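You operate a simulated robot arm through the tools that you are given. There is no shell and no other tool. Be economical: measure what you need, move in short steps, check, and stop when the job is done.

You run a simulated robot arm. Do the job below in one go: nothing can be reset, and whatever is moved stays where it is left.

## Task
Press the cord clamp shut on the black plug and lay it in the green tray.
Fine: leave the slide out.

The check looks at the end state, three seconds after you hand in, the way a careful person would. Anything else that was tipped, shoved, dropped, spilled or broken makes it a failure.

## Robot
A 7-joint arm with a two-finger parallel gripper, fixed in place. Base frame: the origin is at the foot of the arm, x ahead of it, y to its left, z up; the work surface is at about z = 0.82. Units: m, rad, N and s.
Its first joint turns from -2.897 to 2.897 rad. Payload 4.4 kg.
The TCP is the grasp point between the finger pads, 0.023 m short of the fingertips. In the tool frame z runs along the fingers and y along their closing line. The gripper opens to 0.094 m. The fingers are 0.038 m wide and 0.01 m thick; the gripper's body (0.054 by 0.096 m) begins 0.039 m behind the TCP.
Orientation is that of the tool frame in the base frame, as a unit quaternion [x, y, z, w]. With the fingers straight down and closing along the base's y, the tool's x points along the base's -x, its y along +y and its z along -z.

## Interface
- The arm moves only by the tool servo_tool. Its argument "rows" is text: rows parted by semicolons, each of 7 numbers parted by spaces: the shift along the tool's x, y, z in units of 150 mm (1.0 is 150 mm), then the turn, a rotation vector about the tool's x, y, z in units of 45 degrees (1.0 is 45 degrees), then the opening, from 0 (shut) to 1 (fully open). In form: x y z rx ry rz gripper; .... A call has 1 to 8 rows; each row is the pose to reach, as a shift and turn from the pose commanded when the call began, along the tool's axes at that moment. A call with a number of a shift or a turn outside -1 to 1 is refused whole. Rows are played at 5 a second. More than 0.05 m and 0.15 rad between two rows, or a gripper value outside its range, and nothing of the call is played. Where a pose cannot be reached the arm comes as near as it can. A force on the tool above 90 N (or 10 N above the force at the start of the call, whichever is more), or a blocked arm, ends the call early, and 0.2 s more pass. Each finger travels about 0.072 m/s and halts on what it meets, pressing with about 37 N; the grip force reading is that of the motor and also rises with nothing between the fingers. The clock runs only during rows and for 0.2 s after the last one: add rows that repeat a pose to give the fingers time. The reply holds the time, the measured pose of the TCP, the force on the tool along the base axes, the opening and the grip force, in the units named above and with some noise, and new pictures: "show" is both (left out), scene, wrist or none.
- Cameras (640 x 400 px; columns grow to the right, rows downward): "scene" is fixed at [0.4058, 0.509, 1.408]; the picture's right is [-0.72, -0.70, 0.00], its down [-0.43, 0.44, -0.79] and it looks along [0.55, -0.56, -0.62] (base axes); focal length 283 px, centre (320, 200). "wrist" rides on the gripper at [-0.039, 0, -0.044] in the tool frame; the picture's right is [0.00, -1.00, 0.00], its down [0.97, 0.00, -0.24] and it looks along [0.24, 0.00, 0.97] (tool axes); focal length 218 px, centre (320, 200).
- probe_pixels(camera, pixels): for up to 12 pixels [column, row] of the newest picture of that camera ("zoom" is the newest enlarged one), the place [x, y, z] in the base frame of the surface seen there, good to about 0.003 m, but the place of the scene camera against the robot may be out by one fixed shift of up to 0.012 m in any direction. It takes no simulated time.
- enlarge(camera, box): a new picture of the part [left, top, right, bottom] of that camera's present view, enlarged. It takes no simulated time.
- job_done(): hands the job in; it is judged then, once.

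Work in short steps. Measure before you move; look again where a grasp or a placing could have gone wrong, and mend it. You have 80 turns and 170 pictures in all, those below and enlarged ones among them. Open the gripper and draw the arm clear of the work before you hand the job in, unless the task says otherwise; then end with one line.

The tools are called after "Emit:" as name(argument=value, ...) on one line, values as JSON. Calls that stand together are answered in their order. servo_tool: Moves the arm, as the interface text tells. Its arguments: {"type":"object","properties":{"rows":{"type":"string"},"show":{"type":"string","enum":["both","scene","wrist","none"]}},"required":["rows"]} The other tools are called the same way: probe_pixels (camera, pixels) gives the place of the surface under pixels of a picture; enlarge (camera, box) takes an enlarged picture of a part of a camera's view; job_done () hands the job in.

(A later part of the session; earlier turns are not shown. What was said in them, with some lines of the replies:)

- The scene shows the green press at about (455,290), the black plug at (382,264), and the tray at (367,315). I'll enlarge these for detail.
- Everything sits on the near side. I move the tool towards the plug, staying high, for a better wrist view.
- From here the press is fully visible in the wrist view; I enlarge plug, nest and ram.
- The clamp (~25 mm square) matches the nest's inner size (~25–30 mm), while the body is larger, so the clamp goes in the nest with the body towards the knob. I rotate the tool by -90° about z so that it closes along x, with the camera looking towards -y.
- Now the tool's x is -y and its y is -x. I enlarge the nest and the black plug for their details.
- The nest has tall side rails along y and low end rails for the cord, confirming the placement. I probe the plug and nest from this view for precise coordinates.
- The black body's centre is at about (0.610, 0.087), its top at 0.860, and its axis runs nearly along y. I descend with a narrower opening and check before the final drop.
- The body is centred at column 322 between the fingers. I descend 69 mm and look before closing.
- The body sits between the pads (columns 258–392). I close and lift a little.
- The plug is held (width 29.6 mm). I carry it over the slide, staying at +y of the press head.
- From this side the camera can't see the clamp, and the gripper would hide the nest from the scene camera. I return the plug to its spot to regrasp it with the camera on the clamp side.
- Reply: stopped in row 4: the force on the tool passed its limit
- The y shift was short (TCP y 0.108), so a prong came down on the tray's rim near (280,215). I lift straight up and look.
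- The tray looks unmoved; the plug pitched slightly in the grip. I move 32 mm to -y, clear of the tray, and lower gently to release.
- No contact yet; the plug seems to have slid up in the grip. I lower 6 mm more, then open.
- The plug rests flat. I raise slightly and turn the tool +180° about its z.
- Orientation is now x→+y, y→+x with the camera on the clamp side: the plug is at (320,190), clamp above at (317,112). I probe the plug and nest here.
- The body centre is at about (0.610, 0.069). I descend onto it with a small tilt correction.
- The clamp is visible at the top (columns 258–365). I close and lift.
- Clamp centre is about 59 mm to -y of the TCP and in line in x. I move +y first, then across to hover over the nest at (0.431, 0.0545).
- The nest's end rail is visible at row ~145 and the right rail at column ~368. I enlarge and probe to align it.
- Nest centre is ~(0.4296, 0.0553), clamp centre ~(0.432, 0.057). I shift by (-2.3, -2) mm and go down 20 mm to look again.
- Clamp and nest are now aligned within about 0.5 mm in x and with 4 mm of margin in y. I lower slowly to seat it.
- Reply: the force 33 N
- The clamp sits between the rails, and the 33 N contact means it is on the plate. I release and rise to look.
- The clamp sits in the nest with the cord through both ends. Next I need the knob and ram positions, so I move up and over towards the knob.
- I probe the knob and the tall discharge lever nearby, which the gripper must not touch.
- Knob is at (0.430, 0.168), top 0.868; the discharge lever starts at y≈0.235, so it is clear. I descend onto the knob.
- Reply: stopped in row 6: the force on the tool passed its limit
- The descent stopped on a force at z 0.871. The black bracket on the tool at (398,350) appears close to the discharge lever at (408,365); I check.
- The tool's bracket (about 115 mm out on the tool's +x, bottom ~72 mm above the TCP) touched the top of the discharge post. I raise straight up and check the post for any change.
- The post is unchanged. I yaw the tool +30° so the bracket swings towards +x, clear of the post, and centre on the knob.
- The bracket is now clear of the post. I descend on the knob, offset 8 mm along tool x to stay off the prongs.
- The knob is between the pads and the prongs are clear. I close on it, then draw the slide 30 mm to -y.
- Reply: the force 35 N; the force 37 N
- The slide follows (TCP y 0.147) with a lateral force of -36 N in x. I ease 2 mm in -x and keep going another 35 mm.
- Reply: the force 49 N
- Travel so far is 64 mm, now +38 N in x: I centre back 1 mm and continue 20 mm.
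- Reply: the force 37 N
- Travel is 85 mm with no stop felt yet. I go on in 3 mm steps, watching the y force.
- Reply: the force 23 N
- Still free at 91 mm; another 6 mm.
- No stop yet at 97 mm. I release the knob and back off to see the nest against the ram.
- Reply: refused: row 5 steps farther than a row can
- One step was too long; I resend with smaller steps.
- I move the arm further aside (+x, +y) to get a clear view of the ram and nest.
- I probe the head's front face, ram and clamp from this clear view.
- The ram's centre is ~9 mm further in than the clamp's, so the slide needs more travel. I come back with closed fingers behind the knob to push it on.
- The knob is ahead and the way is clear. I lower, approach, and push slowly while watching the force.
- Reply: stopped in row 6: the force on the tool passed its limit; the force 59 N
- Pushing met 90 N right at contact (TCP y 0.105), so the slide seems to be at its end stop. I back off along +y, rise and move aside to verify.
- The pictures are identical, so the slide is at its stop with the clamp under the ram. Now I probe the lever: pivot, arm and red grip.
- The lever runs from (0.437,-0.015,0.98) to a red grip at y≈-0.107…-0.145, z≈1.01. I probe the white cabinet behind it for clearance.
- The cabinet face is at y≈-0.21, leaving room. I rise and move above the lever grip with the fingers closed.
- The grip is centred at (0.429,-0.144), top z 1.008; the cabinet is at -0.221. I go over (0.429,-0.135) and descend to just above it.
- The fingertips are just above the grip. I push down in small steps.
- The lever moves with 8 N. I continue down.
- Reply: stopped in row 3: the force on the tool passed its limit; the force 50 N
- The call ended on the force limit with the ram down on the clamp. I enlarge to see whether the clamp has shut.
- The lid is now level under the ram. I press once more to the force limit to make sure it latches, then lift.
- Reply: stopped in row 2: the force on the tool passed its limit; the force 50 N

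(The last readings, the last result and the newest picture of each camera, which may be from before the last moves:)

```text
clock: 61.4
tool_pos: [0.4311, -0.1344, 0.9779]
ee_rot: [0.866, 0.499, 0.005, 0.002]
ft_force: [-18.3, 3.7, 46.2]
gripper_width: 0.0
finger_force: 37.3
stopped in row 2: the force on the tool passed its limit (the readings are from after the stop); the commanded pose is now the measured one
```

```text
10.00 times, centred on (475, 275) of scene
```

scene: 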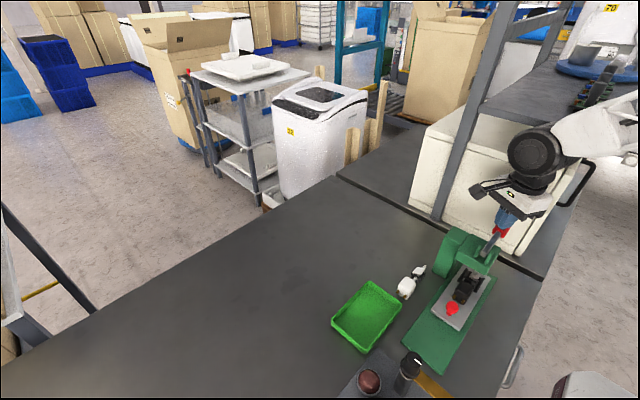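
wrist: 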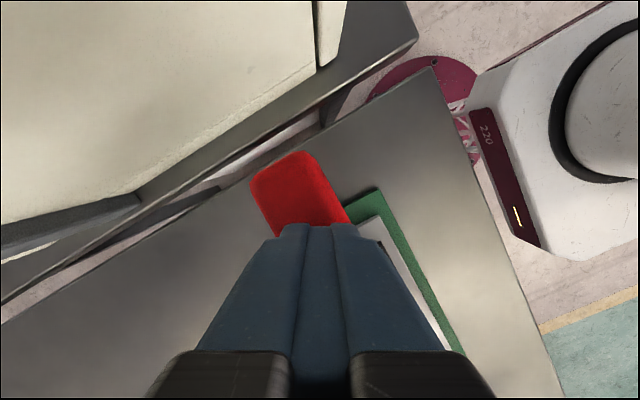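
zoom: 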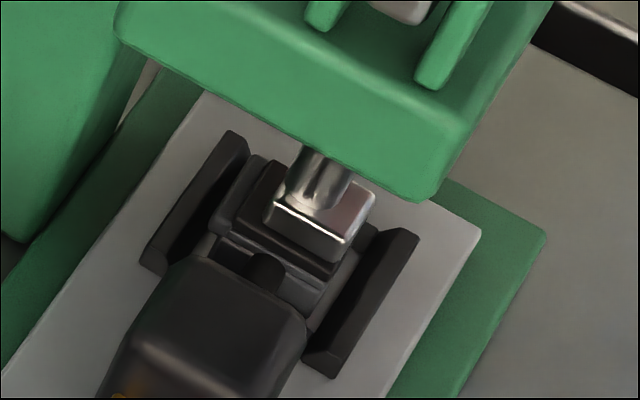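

No further motion; the ram is at its bottom. I raise the tool and see whether the lever returns.

Emit:
servo_tool(rows="0 0 -0.1 0 0 0 0; 0 0 -0.25 0 0 0 0; 0 0 -0.5 0 0 0 0; 0 0 -0.7 0 0 0 0; 0 0 -0.7 0 0 0 0")

Emit:
enlarge(camera="scene", box=[440, 195, 530, 300])

Emit:
enlarge(camera="scene", box=[450, 255, 500, 295])

```text
clock: 62.6
tool_pos: [0.4307, -0.134, 1.0799]
ee_rot: [0.866, 0.499, 0.005, 0.001]
ft_force: [0.2, -0.4, -0.7]
gripper_width: 0.0
finger_force: 36.7
```

scene: 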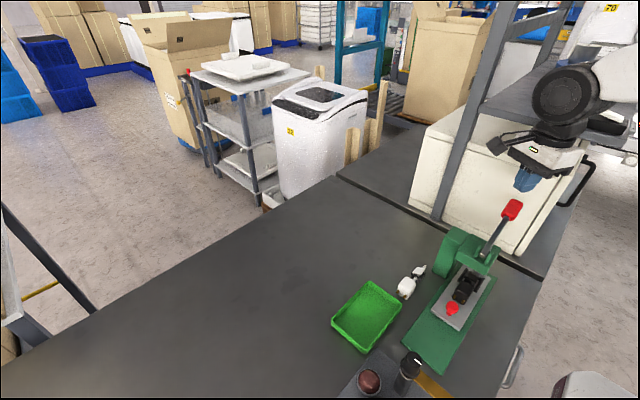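
wrist: 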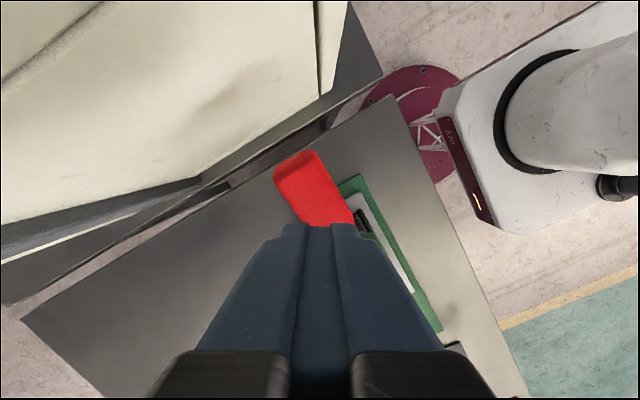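

```text
3.81 times, centred on (485, 248) of scene
```

zoom: 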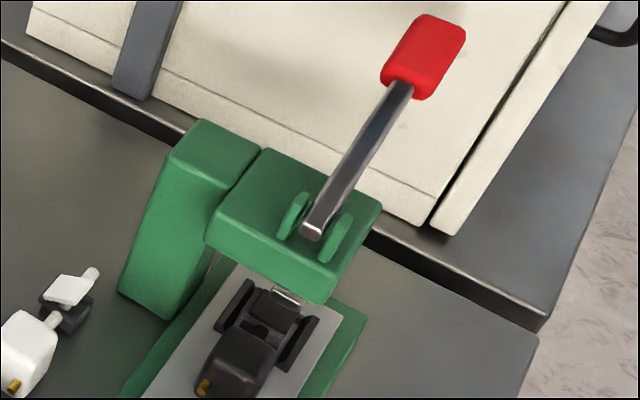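

```text
10.00 times, centred on (475, 275) of scene
```

zoom: 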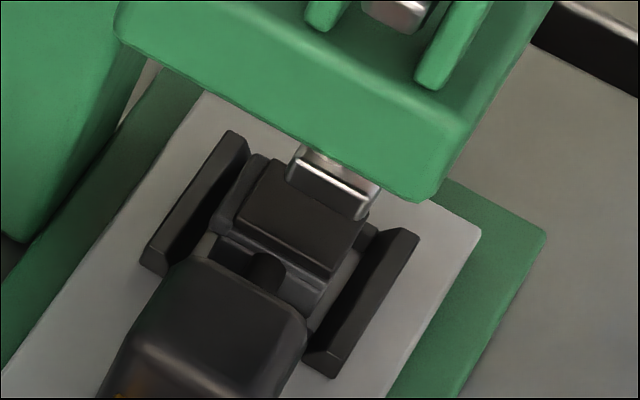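

The lever returned by itself and the clamp lid stays flat: shut. Now I go back to the knob to draw the slide out.

Emit:
servo_tool(rows="0.2 -0.112 0 0 0 0 0.2; 0.4 -0.224 0 0 0 0 0.4; 0.6 -0.335 0 0 0 0 0.6; 0.8 -0.447 0 0.0087 -0.0098 0 0.6; 0.95 -0.53 0 0.0087 -0.0098 0 0.6; 0.95 -0.53 0 0.0087 -0.0098 0 0.6", show="none")

Emit:
servo_tool(rows="0.15 -0.08 0.1 0 0 0 0.6; 0.3 -0.17 0.3 0 0 0 0.6; 0.3 -0.17 0.6 0 0 0 0.6; 0.3 -0.17 0.9 0 0 0 0.6; 0.3 -0.17 0.9 0 0 0 0.6")

```text
clock: 64.0
tool_pos: [0.433, 0.0283, 1.0796]
ee_rot: [0.867, 0.498, 0.001, 0.0]
ft_force: [-0.3, -0.5, 0.4]
gripper_width: 0.0564
finger_force: 0.1
```

```text
clock: 65.2
tool_pos: [0.4339, 0.0797, 0.9453]
ee_rot: [0.866, 0.499, 0.0, 0.0]
ft_force: [-0.4, -0.8, 0.0]
gripper_width: 0.0565
finger_force: 0.1
```

scene: 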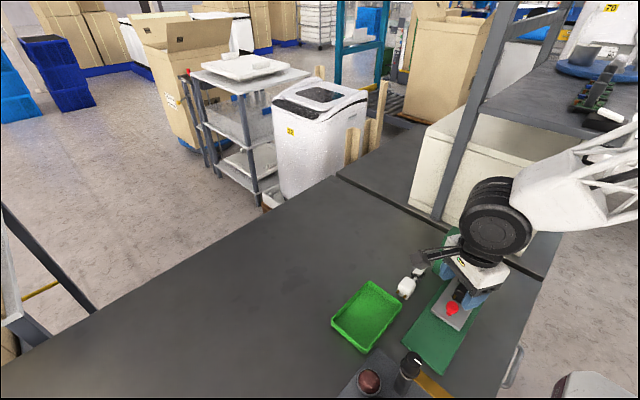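
wrist: 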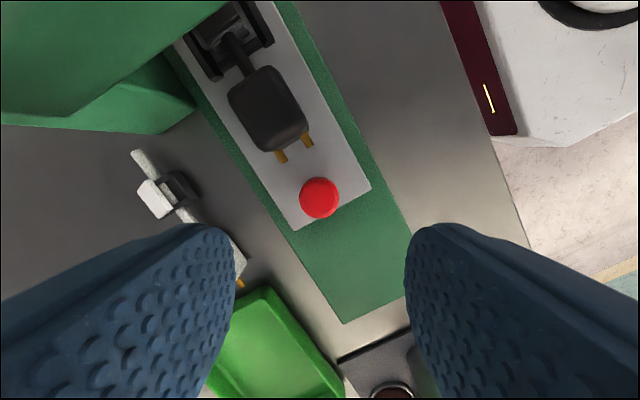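

Knob is centred at column 319. I lower, close on it, and pull +y 40 mm.

Emit:
servo_tool(rows="-0.004 -0.007 0.2 0 0 0 0.6; -0.004 -0.007 0.4 0 0 0 0.6; -0.004 -0.007 0.51 0 0 0 0.6; -0.004 -0.007 0.515 0 0 0 0.4; -0.004 -0.007 0.515 0 0 0 0; -0.004 -0.007 0.515 0 0 0 0; -0.004 -0.007 0.515 0 0 0 0", show="none")

Emit:
servo_tool(rows="0.0577 -0.0333 0 0 0 0 0; 0.1155 -0.0667 0 0 0 0 0; 0.173 -0.1 0 0 0 0 0; 0.23 -0.133 0 0 0 0 0; 0.23 -0.133 0 0 0 0 0", show="wrist")

```text
clock: 66.8
tool_pos: [0.4343, 0.0796, 0.869]
ee_rot: [0.866, 0.499, 0.001, 0.0]
ft_force: [35.8, -2.1, -13.4]
gripper_width: 0.0232
finger_force: 45.3
```

```text
clock: 68.0
tool_pos: [0.4336, 0.1194, 0.8688]
ee_rot: [0.866, 0.501, 0.0, 0.001]
ft_force: [69.1, -0.7, -13.9]
gripper_width: 0.023
finger_force: 45.0
```

wrist: 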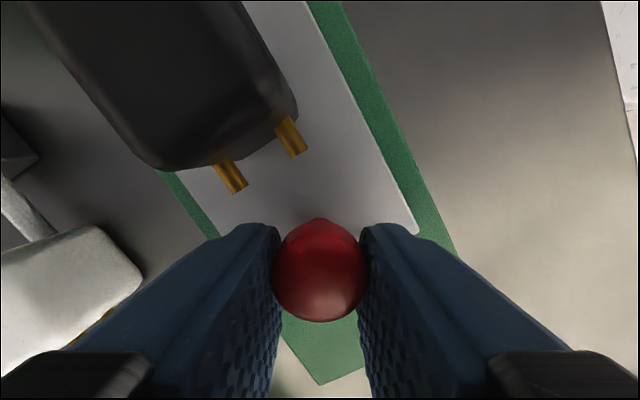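

The slide follows; +69 N in x, so I ease +2 mm in x and pull on another 45 mm.

Emit:
servo_tool(rows="0.0067 0.0115 0 0 0 0 0; 0.064 -0.022 0 0 0 0 0; 0.122 -0.055 0 0 0 0 0; 0.18 -0.0885 0 0 0 0 0; 0.237 -0.12 0 0 0 0 0; 0.266 -0.138 0 0 0 0 0; 0.266 -0.138 0 0 0 0 0")

```text
clock: 69.6
tool_pos: [0.4341, 0.1646, 0.8681]
ee_rot: [0.866, 0.5, 0.0, 0.001]
ft_force: [-20.1, 0.5, 31.5]
gripper_width: 0.0233
finger_force: 45.3
```

scene: 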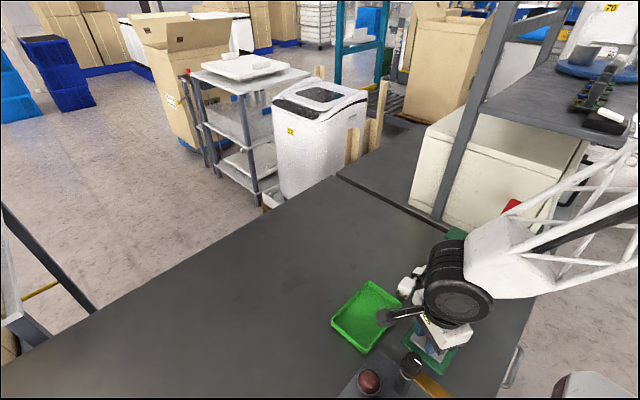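
wrist: 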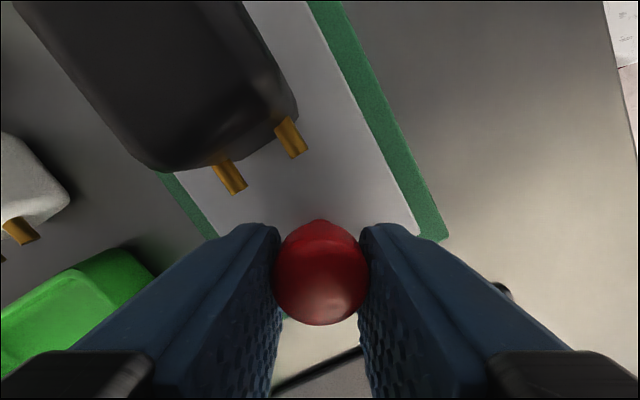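

85 mm drawn out; I pull 8 mm more to near its original place, then open and rise.

Emit:
servo_tool(rows="0.023 -0.0135 0 0 0 0 0; 0.046 -0.027 0 0 0 0 0; 0.046 -0.027 0 0 0 0 0; 0.046 -0.027 0 0 0 0 0.3; 0.046 -0.027 0 0 0 0 0.6; 0.046 -0.027 0 0 0 0 0.6; 0.046 -0.027 -0.3 0 0 0 0.6; 0.046 -0.027 -0.6 0 0 0 0.6")

Emit:
enlarge(camera="wrist", box=[120, 0, 400, 260])

```text
clock: 71.4
tool_pos: [0.435, 0.1727, 0.9582]
ee_rot: [0.866, 0.499, 0.0, 0.0]
ft_force: [0.4, 0.8, 0.4]
gripper_width: 0.0565
finger_force: 0.0
```

scene: 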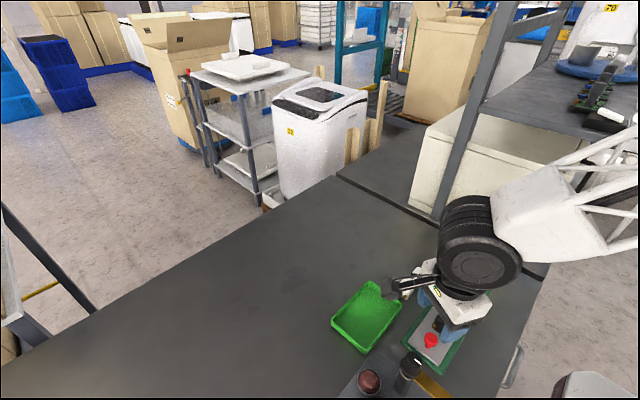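
wrist: 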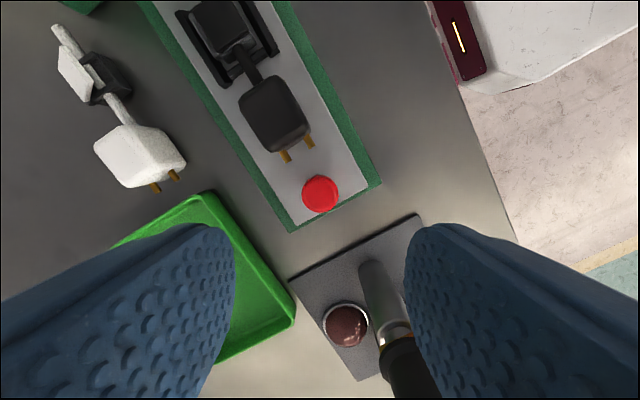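

```text
1.54 times, centred on (260, 130) of wrist
```

zoom: 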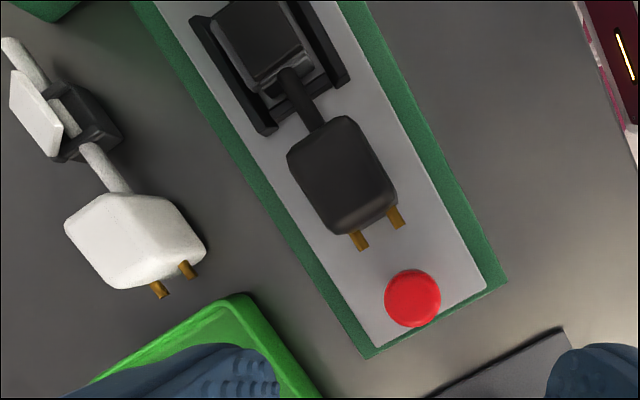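

I yaw back -30° and move over the plug to inspect the clamp and grasp.

Emit:
servo_tool(rows="-0.1 0.047 -0.07 0 0 -0.1667 0.6; -0.2 0.094 -0.13 0 0 -0.3333 0.6; -0.3 0.141 -0.13 0 0 -0.5 0.6; -0.392 0.188 -0.13 0 0 -0.6667 0.6; -0.392 0.188 -0.13 0 0 -0.6667 0.6")

Emit:
enlarge(camera="wrist", box=[260, 0, 400, 200])

```text
clock: 72.6
tool_pos: [0.4307, 0.1068, 0.9778]
ee_rot: [0.707, 0.708, 0.0, 0.0]
ft_force: [-0.6, 0.4, 0.5]
gripper_width: 0.0561
finger_force: 0.0
```

scene: 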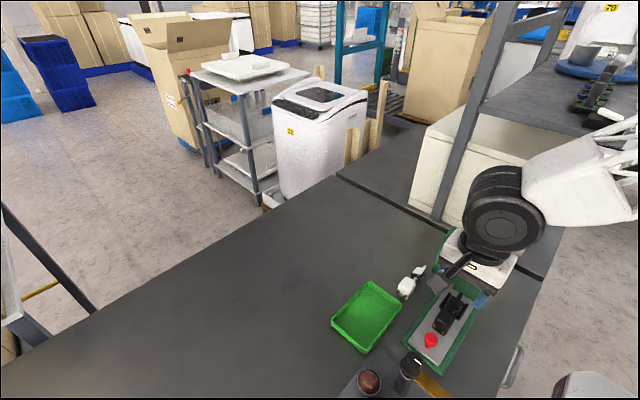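
wrist: 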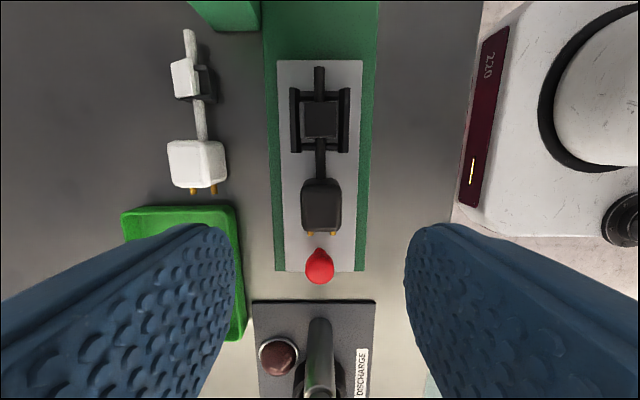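

```text
2.00 times, centred on (330, 100) of wrist
```

zoom: 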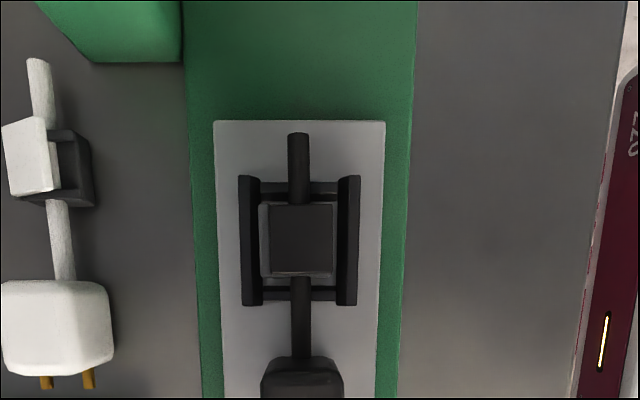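

The lid now sits square on its base: shut. I probe the body and descend to grasp.

Emit:
probe_pixels(camera="wrist", pixels=[[321, 190], [321, 205], [321, 220], [307, 205], [335, 205], [320, 120], [319, 70], [319, 265]])

Emit:
servo_tool(rows="0.005 -0.003 0.2 0 0 0 0.6; 0.005 -0.003 0.4 0 0 0 0.6; 0.005 -0.003 0.55 0 0 0 0.6; 0.005 -0.003 0.55 0 0 0 0.6")

```text
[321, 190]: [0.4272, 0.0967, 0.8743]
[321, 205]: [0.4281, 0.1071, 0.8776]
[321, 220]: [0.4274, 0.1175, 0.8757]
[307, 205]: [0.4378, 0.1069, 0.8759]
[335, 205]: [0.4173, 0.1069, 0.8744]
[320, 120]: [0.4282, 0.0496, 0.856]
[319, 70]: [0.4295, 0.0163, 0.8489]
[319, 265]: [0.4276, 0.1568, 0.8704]
```

```text
clock: 73.6
tool_pos: [0.4285, 0.1082, 0.8952]
ee_rot: [0.708, 0.706, 0.0, 0.0]
ft_force: [-0.1, -0.1, -0.1]
gripper_width: 0.0562
finger_force: 0.1
```

scene: 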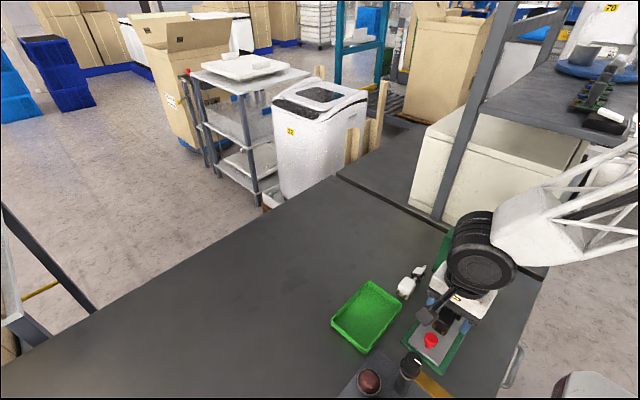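
wrist: 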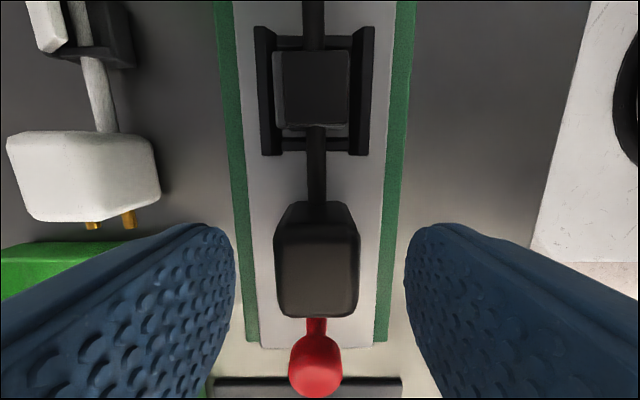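

Body is centred at column 317 and the knob is clear of the fingers. I descend 27 mm and close.

Emit:
servo_tool(rows="0 0.007 0.1 0 0 0 0.6; 0 0.007 0.18 0 0 0 0.6; 0 0.007 0.18 0 0 0 0.3; 0 0.007 0.18 0 0 0 0; 0 0.007 0.18 0 0 0 0; 0 0.007 0.18 0 0 0 0", show="wrist")

```text
clock: 75.0
tool_pos: [0.4294, 0.1086, 0.8681]
ee_rot: [0.708, 0.706, 0.0, 0.0]
ft_force: [-0.2, 1.3, 0.8]
gripper_width: 0.0293
finger_force: 37.5
```

wrist: 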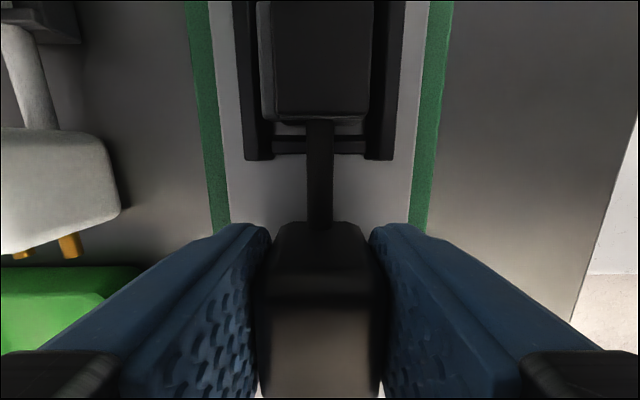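

Gripped at 29.3 mm. I lift straight up out of the nest.

Emit:
servo_tool(rows="0 0 -0.1 0 0 0 0; 0 0 -0.3 0 0 0 0; 0 0 -0.6 0 0 0 0; 0 0.2 -0.6 0 0 0 0; 0 0.5 -0.6 0 0 0 0; 0 0.8 -0.6 0 0 0 0; 0 0.824 -0.6 0 0 0 0; 0 0.824 -0.6 0 0 0 0")

Emit:
probe_pixels(camera="scene", pixels=[[430, 342], [420, 340], [452, 308]])

```text
clock: 76.8
tool_pos: [0.5535, 0.1085, 0.9576]
ee_rot: [0.707, 0.707, 0.0, 0.0]
ft_force: [1.1, -0.1, -1.9]
gripper_width: 0.0295
finger_force: 37.4
```

scene: 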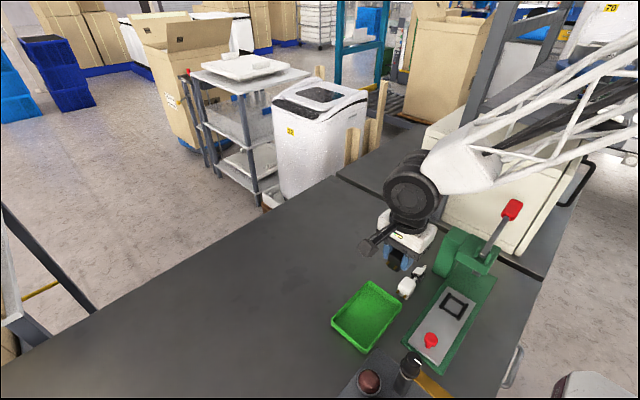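
wrist: 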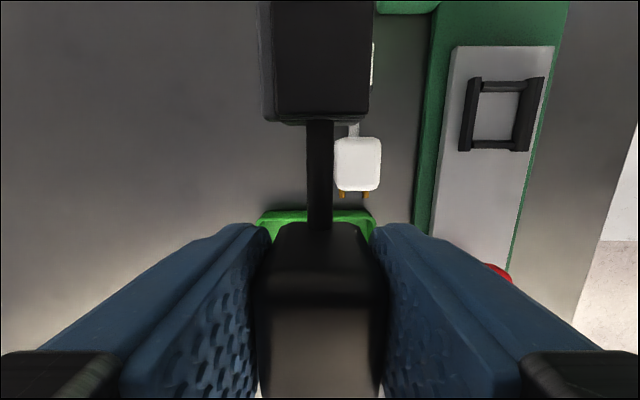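

```text
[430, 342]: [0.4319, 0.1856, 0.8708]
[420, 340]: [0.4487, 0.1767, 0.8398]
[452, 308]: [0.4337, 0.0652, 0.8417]
```

The plug is out and the clamp stays shut. I move +y over the tray and yaw 20° so it fits lengthwise.

Emit:
servo_tool(rows="0.2 0 0 0 0 0.15 0; 0.4 0 0 0 0 0.3 0; 0.6 0 0 0 0 0.444 0; 0.743 0 0 0 0 0.444 0; 0.743 0 0.25 0 0 0.444 0; 0.743 0 0.35 0 0 0.444 0; 0.743 0 0.35 0 0 0.444 0")

Emit:
enlarge(camera="scene", box=[310, 240, 450, 370])

```text
clock: 78.4
tool_pos: [0.5521, 0.2199, 0.9058]
ee_rot: [0.819, 0.573, -0.001, 0.0]
ft_force: [-1.1, -0.1, -1.2]
gripper_width: 0.0294
finger_force: 36.7
```

scene: 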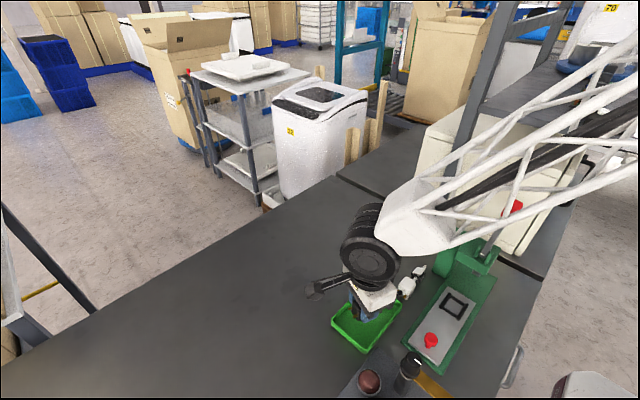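
wrist: 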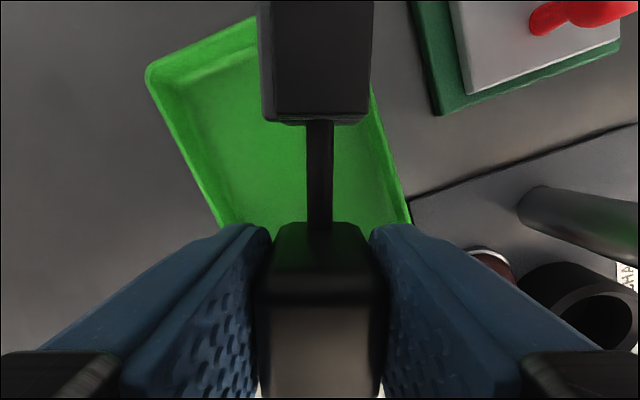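

```text
3.08 times, centred on (380, 305) of scene
```

zoom: 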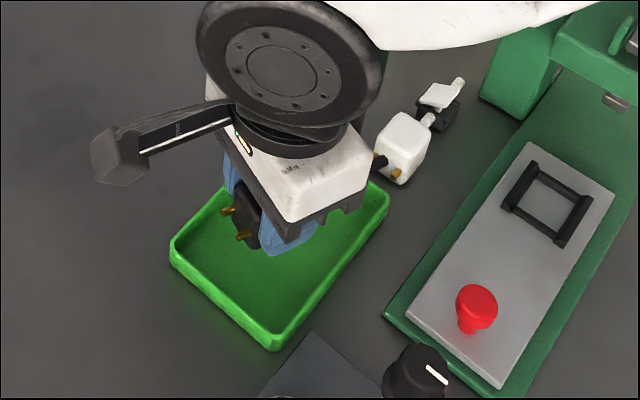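

I probe the tray's rims to confirm the plug will clear them.

Emit:
probe_pixels(camera="wrist", pixels=[[152, 72], [185, 145], [210, 45], [245, 24], [394, 165], [382, 125], [215, 210], [240, 40], [375, 180]])

Emit:
probe_pixels(camera="scene", pixels=[[336, 322], [350, 334], [363, 348], [375, 340], [404, 305], [341, 316]])

```text
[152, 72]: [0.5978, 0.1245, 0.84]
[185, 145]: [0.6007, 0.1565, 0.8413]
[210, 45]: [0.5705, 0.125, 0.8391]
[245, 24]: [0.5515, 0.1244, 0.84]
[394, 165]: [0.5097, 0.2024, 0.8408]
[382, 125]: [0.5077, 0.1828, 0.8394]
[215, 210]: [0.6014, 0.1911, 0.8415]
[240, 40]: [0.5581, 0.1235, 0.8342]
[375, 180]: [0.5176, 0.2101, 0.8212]
```

```text
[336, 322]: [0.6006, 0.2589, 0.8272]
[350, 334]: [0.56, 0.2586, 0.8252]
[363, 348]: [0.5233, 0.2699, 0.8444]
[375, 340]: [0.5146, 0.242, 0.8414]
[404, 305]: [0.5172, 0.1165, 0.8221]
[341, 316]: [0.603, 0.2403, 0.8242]
```

The tray's inner space is x 0.513–0.597, y 0.128–0.258. I shift +5 mm in x and lower slowly to the floor.

Emit:
servo_tool(rows="0.018 0.029 0 0 0 0 0; 0.018 0.029 0.12 0 0 0 0; 0.018 0.029 0.22 0 0 0 0; 0.018 0.029 0.28 0 0 0 0; 0.018 0.029 0.31 0 0 0 0; 0.018 0.029 0.32 0 0 0 0; 0.018 0.029 0.32 0 0 0 0")

Emit:
enlarge(camera="scene", box=[310, 240, 450, 370])

```text
clock: 80.0
tool_pos: [0.5593, 0.2219, 0.8583]
ee_rot: [0.819, 0.574, 0.0, 0.001]
ft_force: [-0.3, -0.8, -1.1]
gripper_width: 0.0297
finger_force: 37.5
```

scene: 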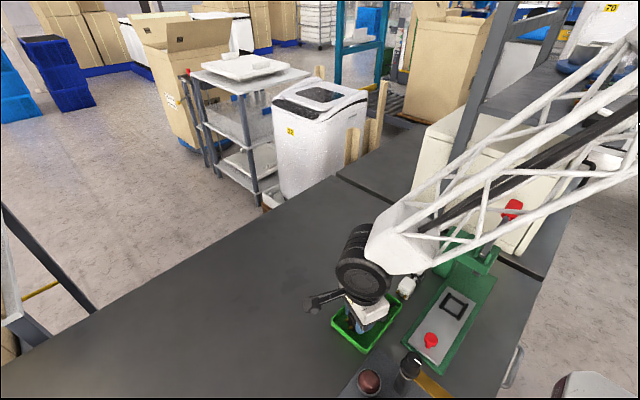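
wrist: 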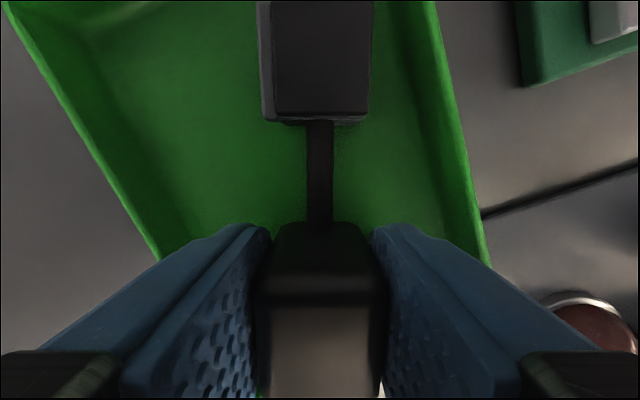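

```text
3.08 times, centred on (380, 305) of scene
```

zoom: 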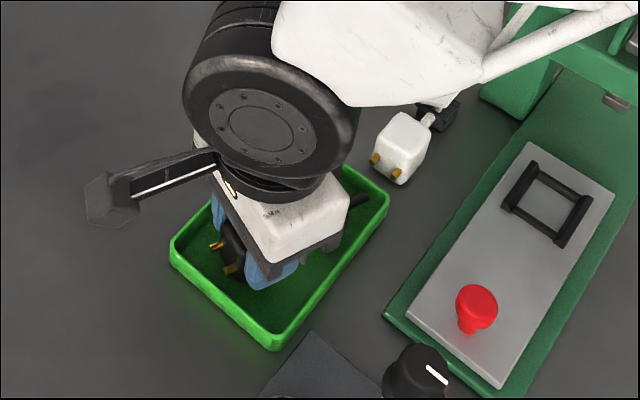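

The whole plug is inside the rims. I lower 4 mm more, open gently to 40 mm, and rise.

Emit:
servo_tool(rows="0 0 0.013 0 0 0 0; 0 0 0.026 0 0 0 0; 0 0 0.026 0 0 0 0.38; 0 0 0.026 0 0 0 0.4; 0 0 -0.1 0 0 0 0.4; 0 0 -0.35 0 0 0 0.4; 0 0 -0.6 0 0 0 0.4; 0 0 -0.9 0 0 0 0.4")

Emit:
enlarge(camera="wrist", box=[200, 0, 480, 260])

```text
clock: 81.8
tool_pos: [0.5579, 0.2198, 0.9913]
ee_rot: [0.819, 0.573, 0.0, 0.0]
ft_force: [-0.7, -0.4, -0.5]
gripper_width: 0.0374
finger_force: 0.0
```

scene: 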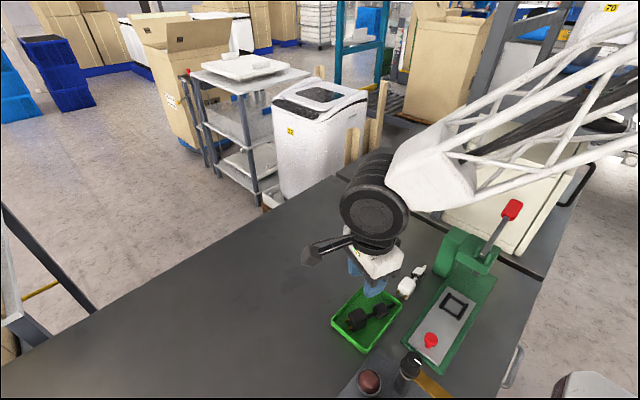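
wrist: 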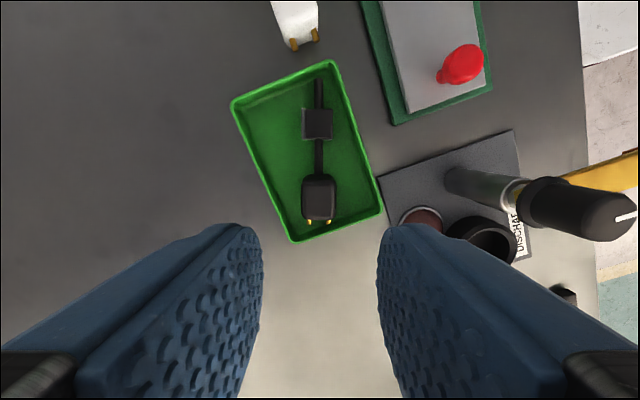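

```text
1.54 times, centred on (340, 130) of wrist
```

zoom: 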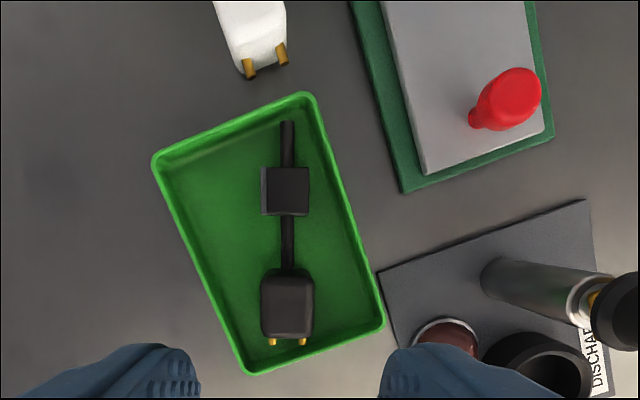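

The plug lies flat inside the tray with its clamp square and shut. I open fully, draw the arm clear and take a last look.

Emit:
servo_tool(rows="0 0 -0.3 0 0 0 0.7; 0 0.2 -0.6 0 0 0 1; 0 0.45 -0.8 0 0 0 1; 0 0.7 -1 0 0 0 1; 0 0.95 -1 0 0 0 1; 0 0.95 -1 0 0 0 1")

Emit:
enlarge(camera="scene", box=[320, 260, 440, 360])

Emit:
enlarge(camera="scene", box=[360, 290, 410, 330])

```text
refused: row 2 steps farther than a row can; nothing moved
```

```text
4.00 times, centred on (380, 310) of scene
```

zoom: 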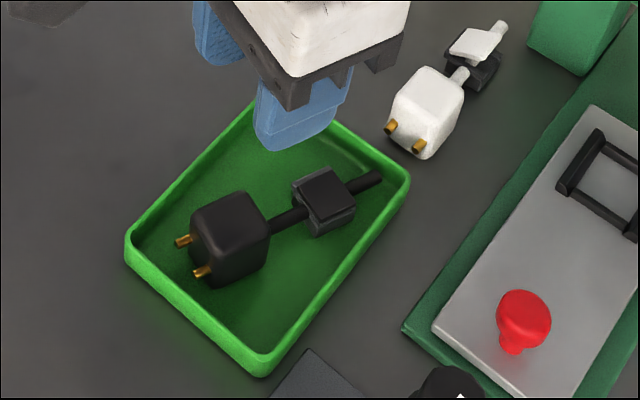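

```text
10.00 times, centred on (385, 310) of scene
```

zoom: 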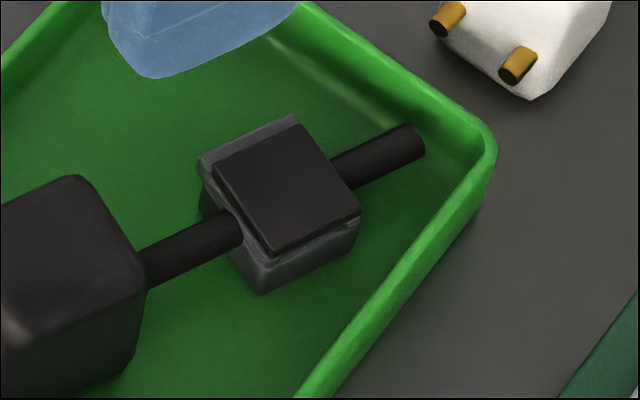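

The lid is down flush on the base around the cord. I resend the withdrawal in shorter steps.

Emit:
servo_tool(rows="0 0 -0.25 0 0 0 0.7; 0 0.15 -0.5 0 0 0 1; 0 0.4 -0.6 0 0 0 1; 0 0.65 -0.7 0 0 0 1; 0 0.9 -0.8 0 0 0 1; 0 0.9 -0.8 0 0 0 1", show="scene")

```text
clock: 83.2
tool_pos: [0.6846, 0.1727, 1.1119]
ee_rot: [0.819, 0.573, -0.001, -0.001]
ft_force: [0.4, -0.1, -0.9]
gripper_width: 0.0938
finger_force: 0.0
```

scene: 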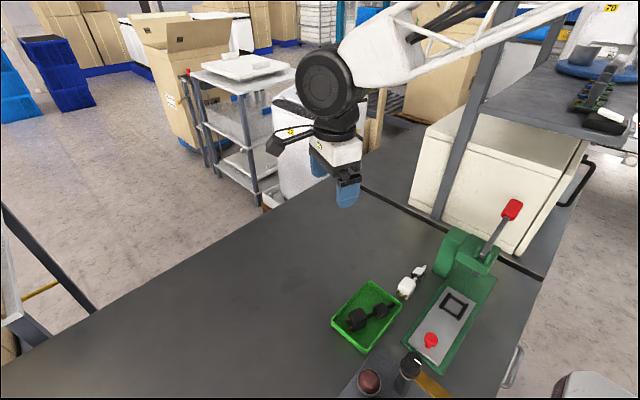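

The black plug lies in the tray, everything else is in place, and the arm is clear with the gripper open; I hand in.

Emit:
job_done()

```text
The job is handed in.
```

The black plug's cord clamp is pressed shut and the plug lies in the green tray. The slide is left out and the arm is clear. Along the way the tool briefly touched the tray's rim and the top of the discharge post, and neither looked moved or changed afterwards.
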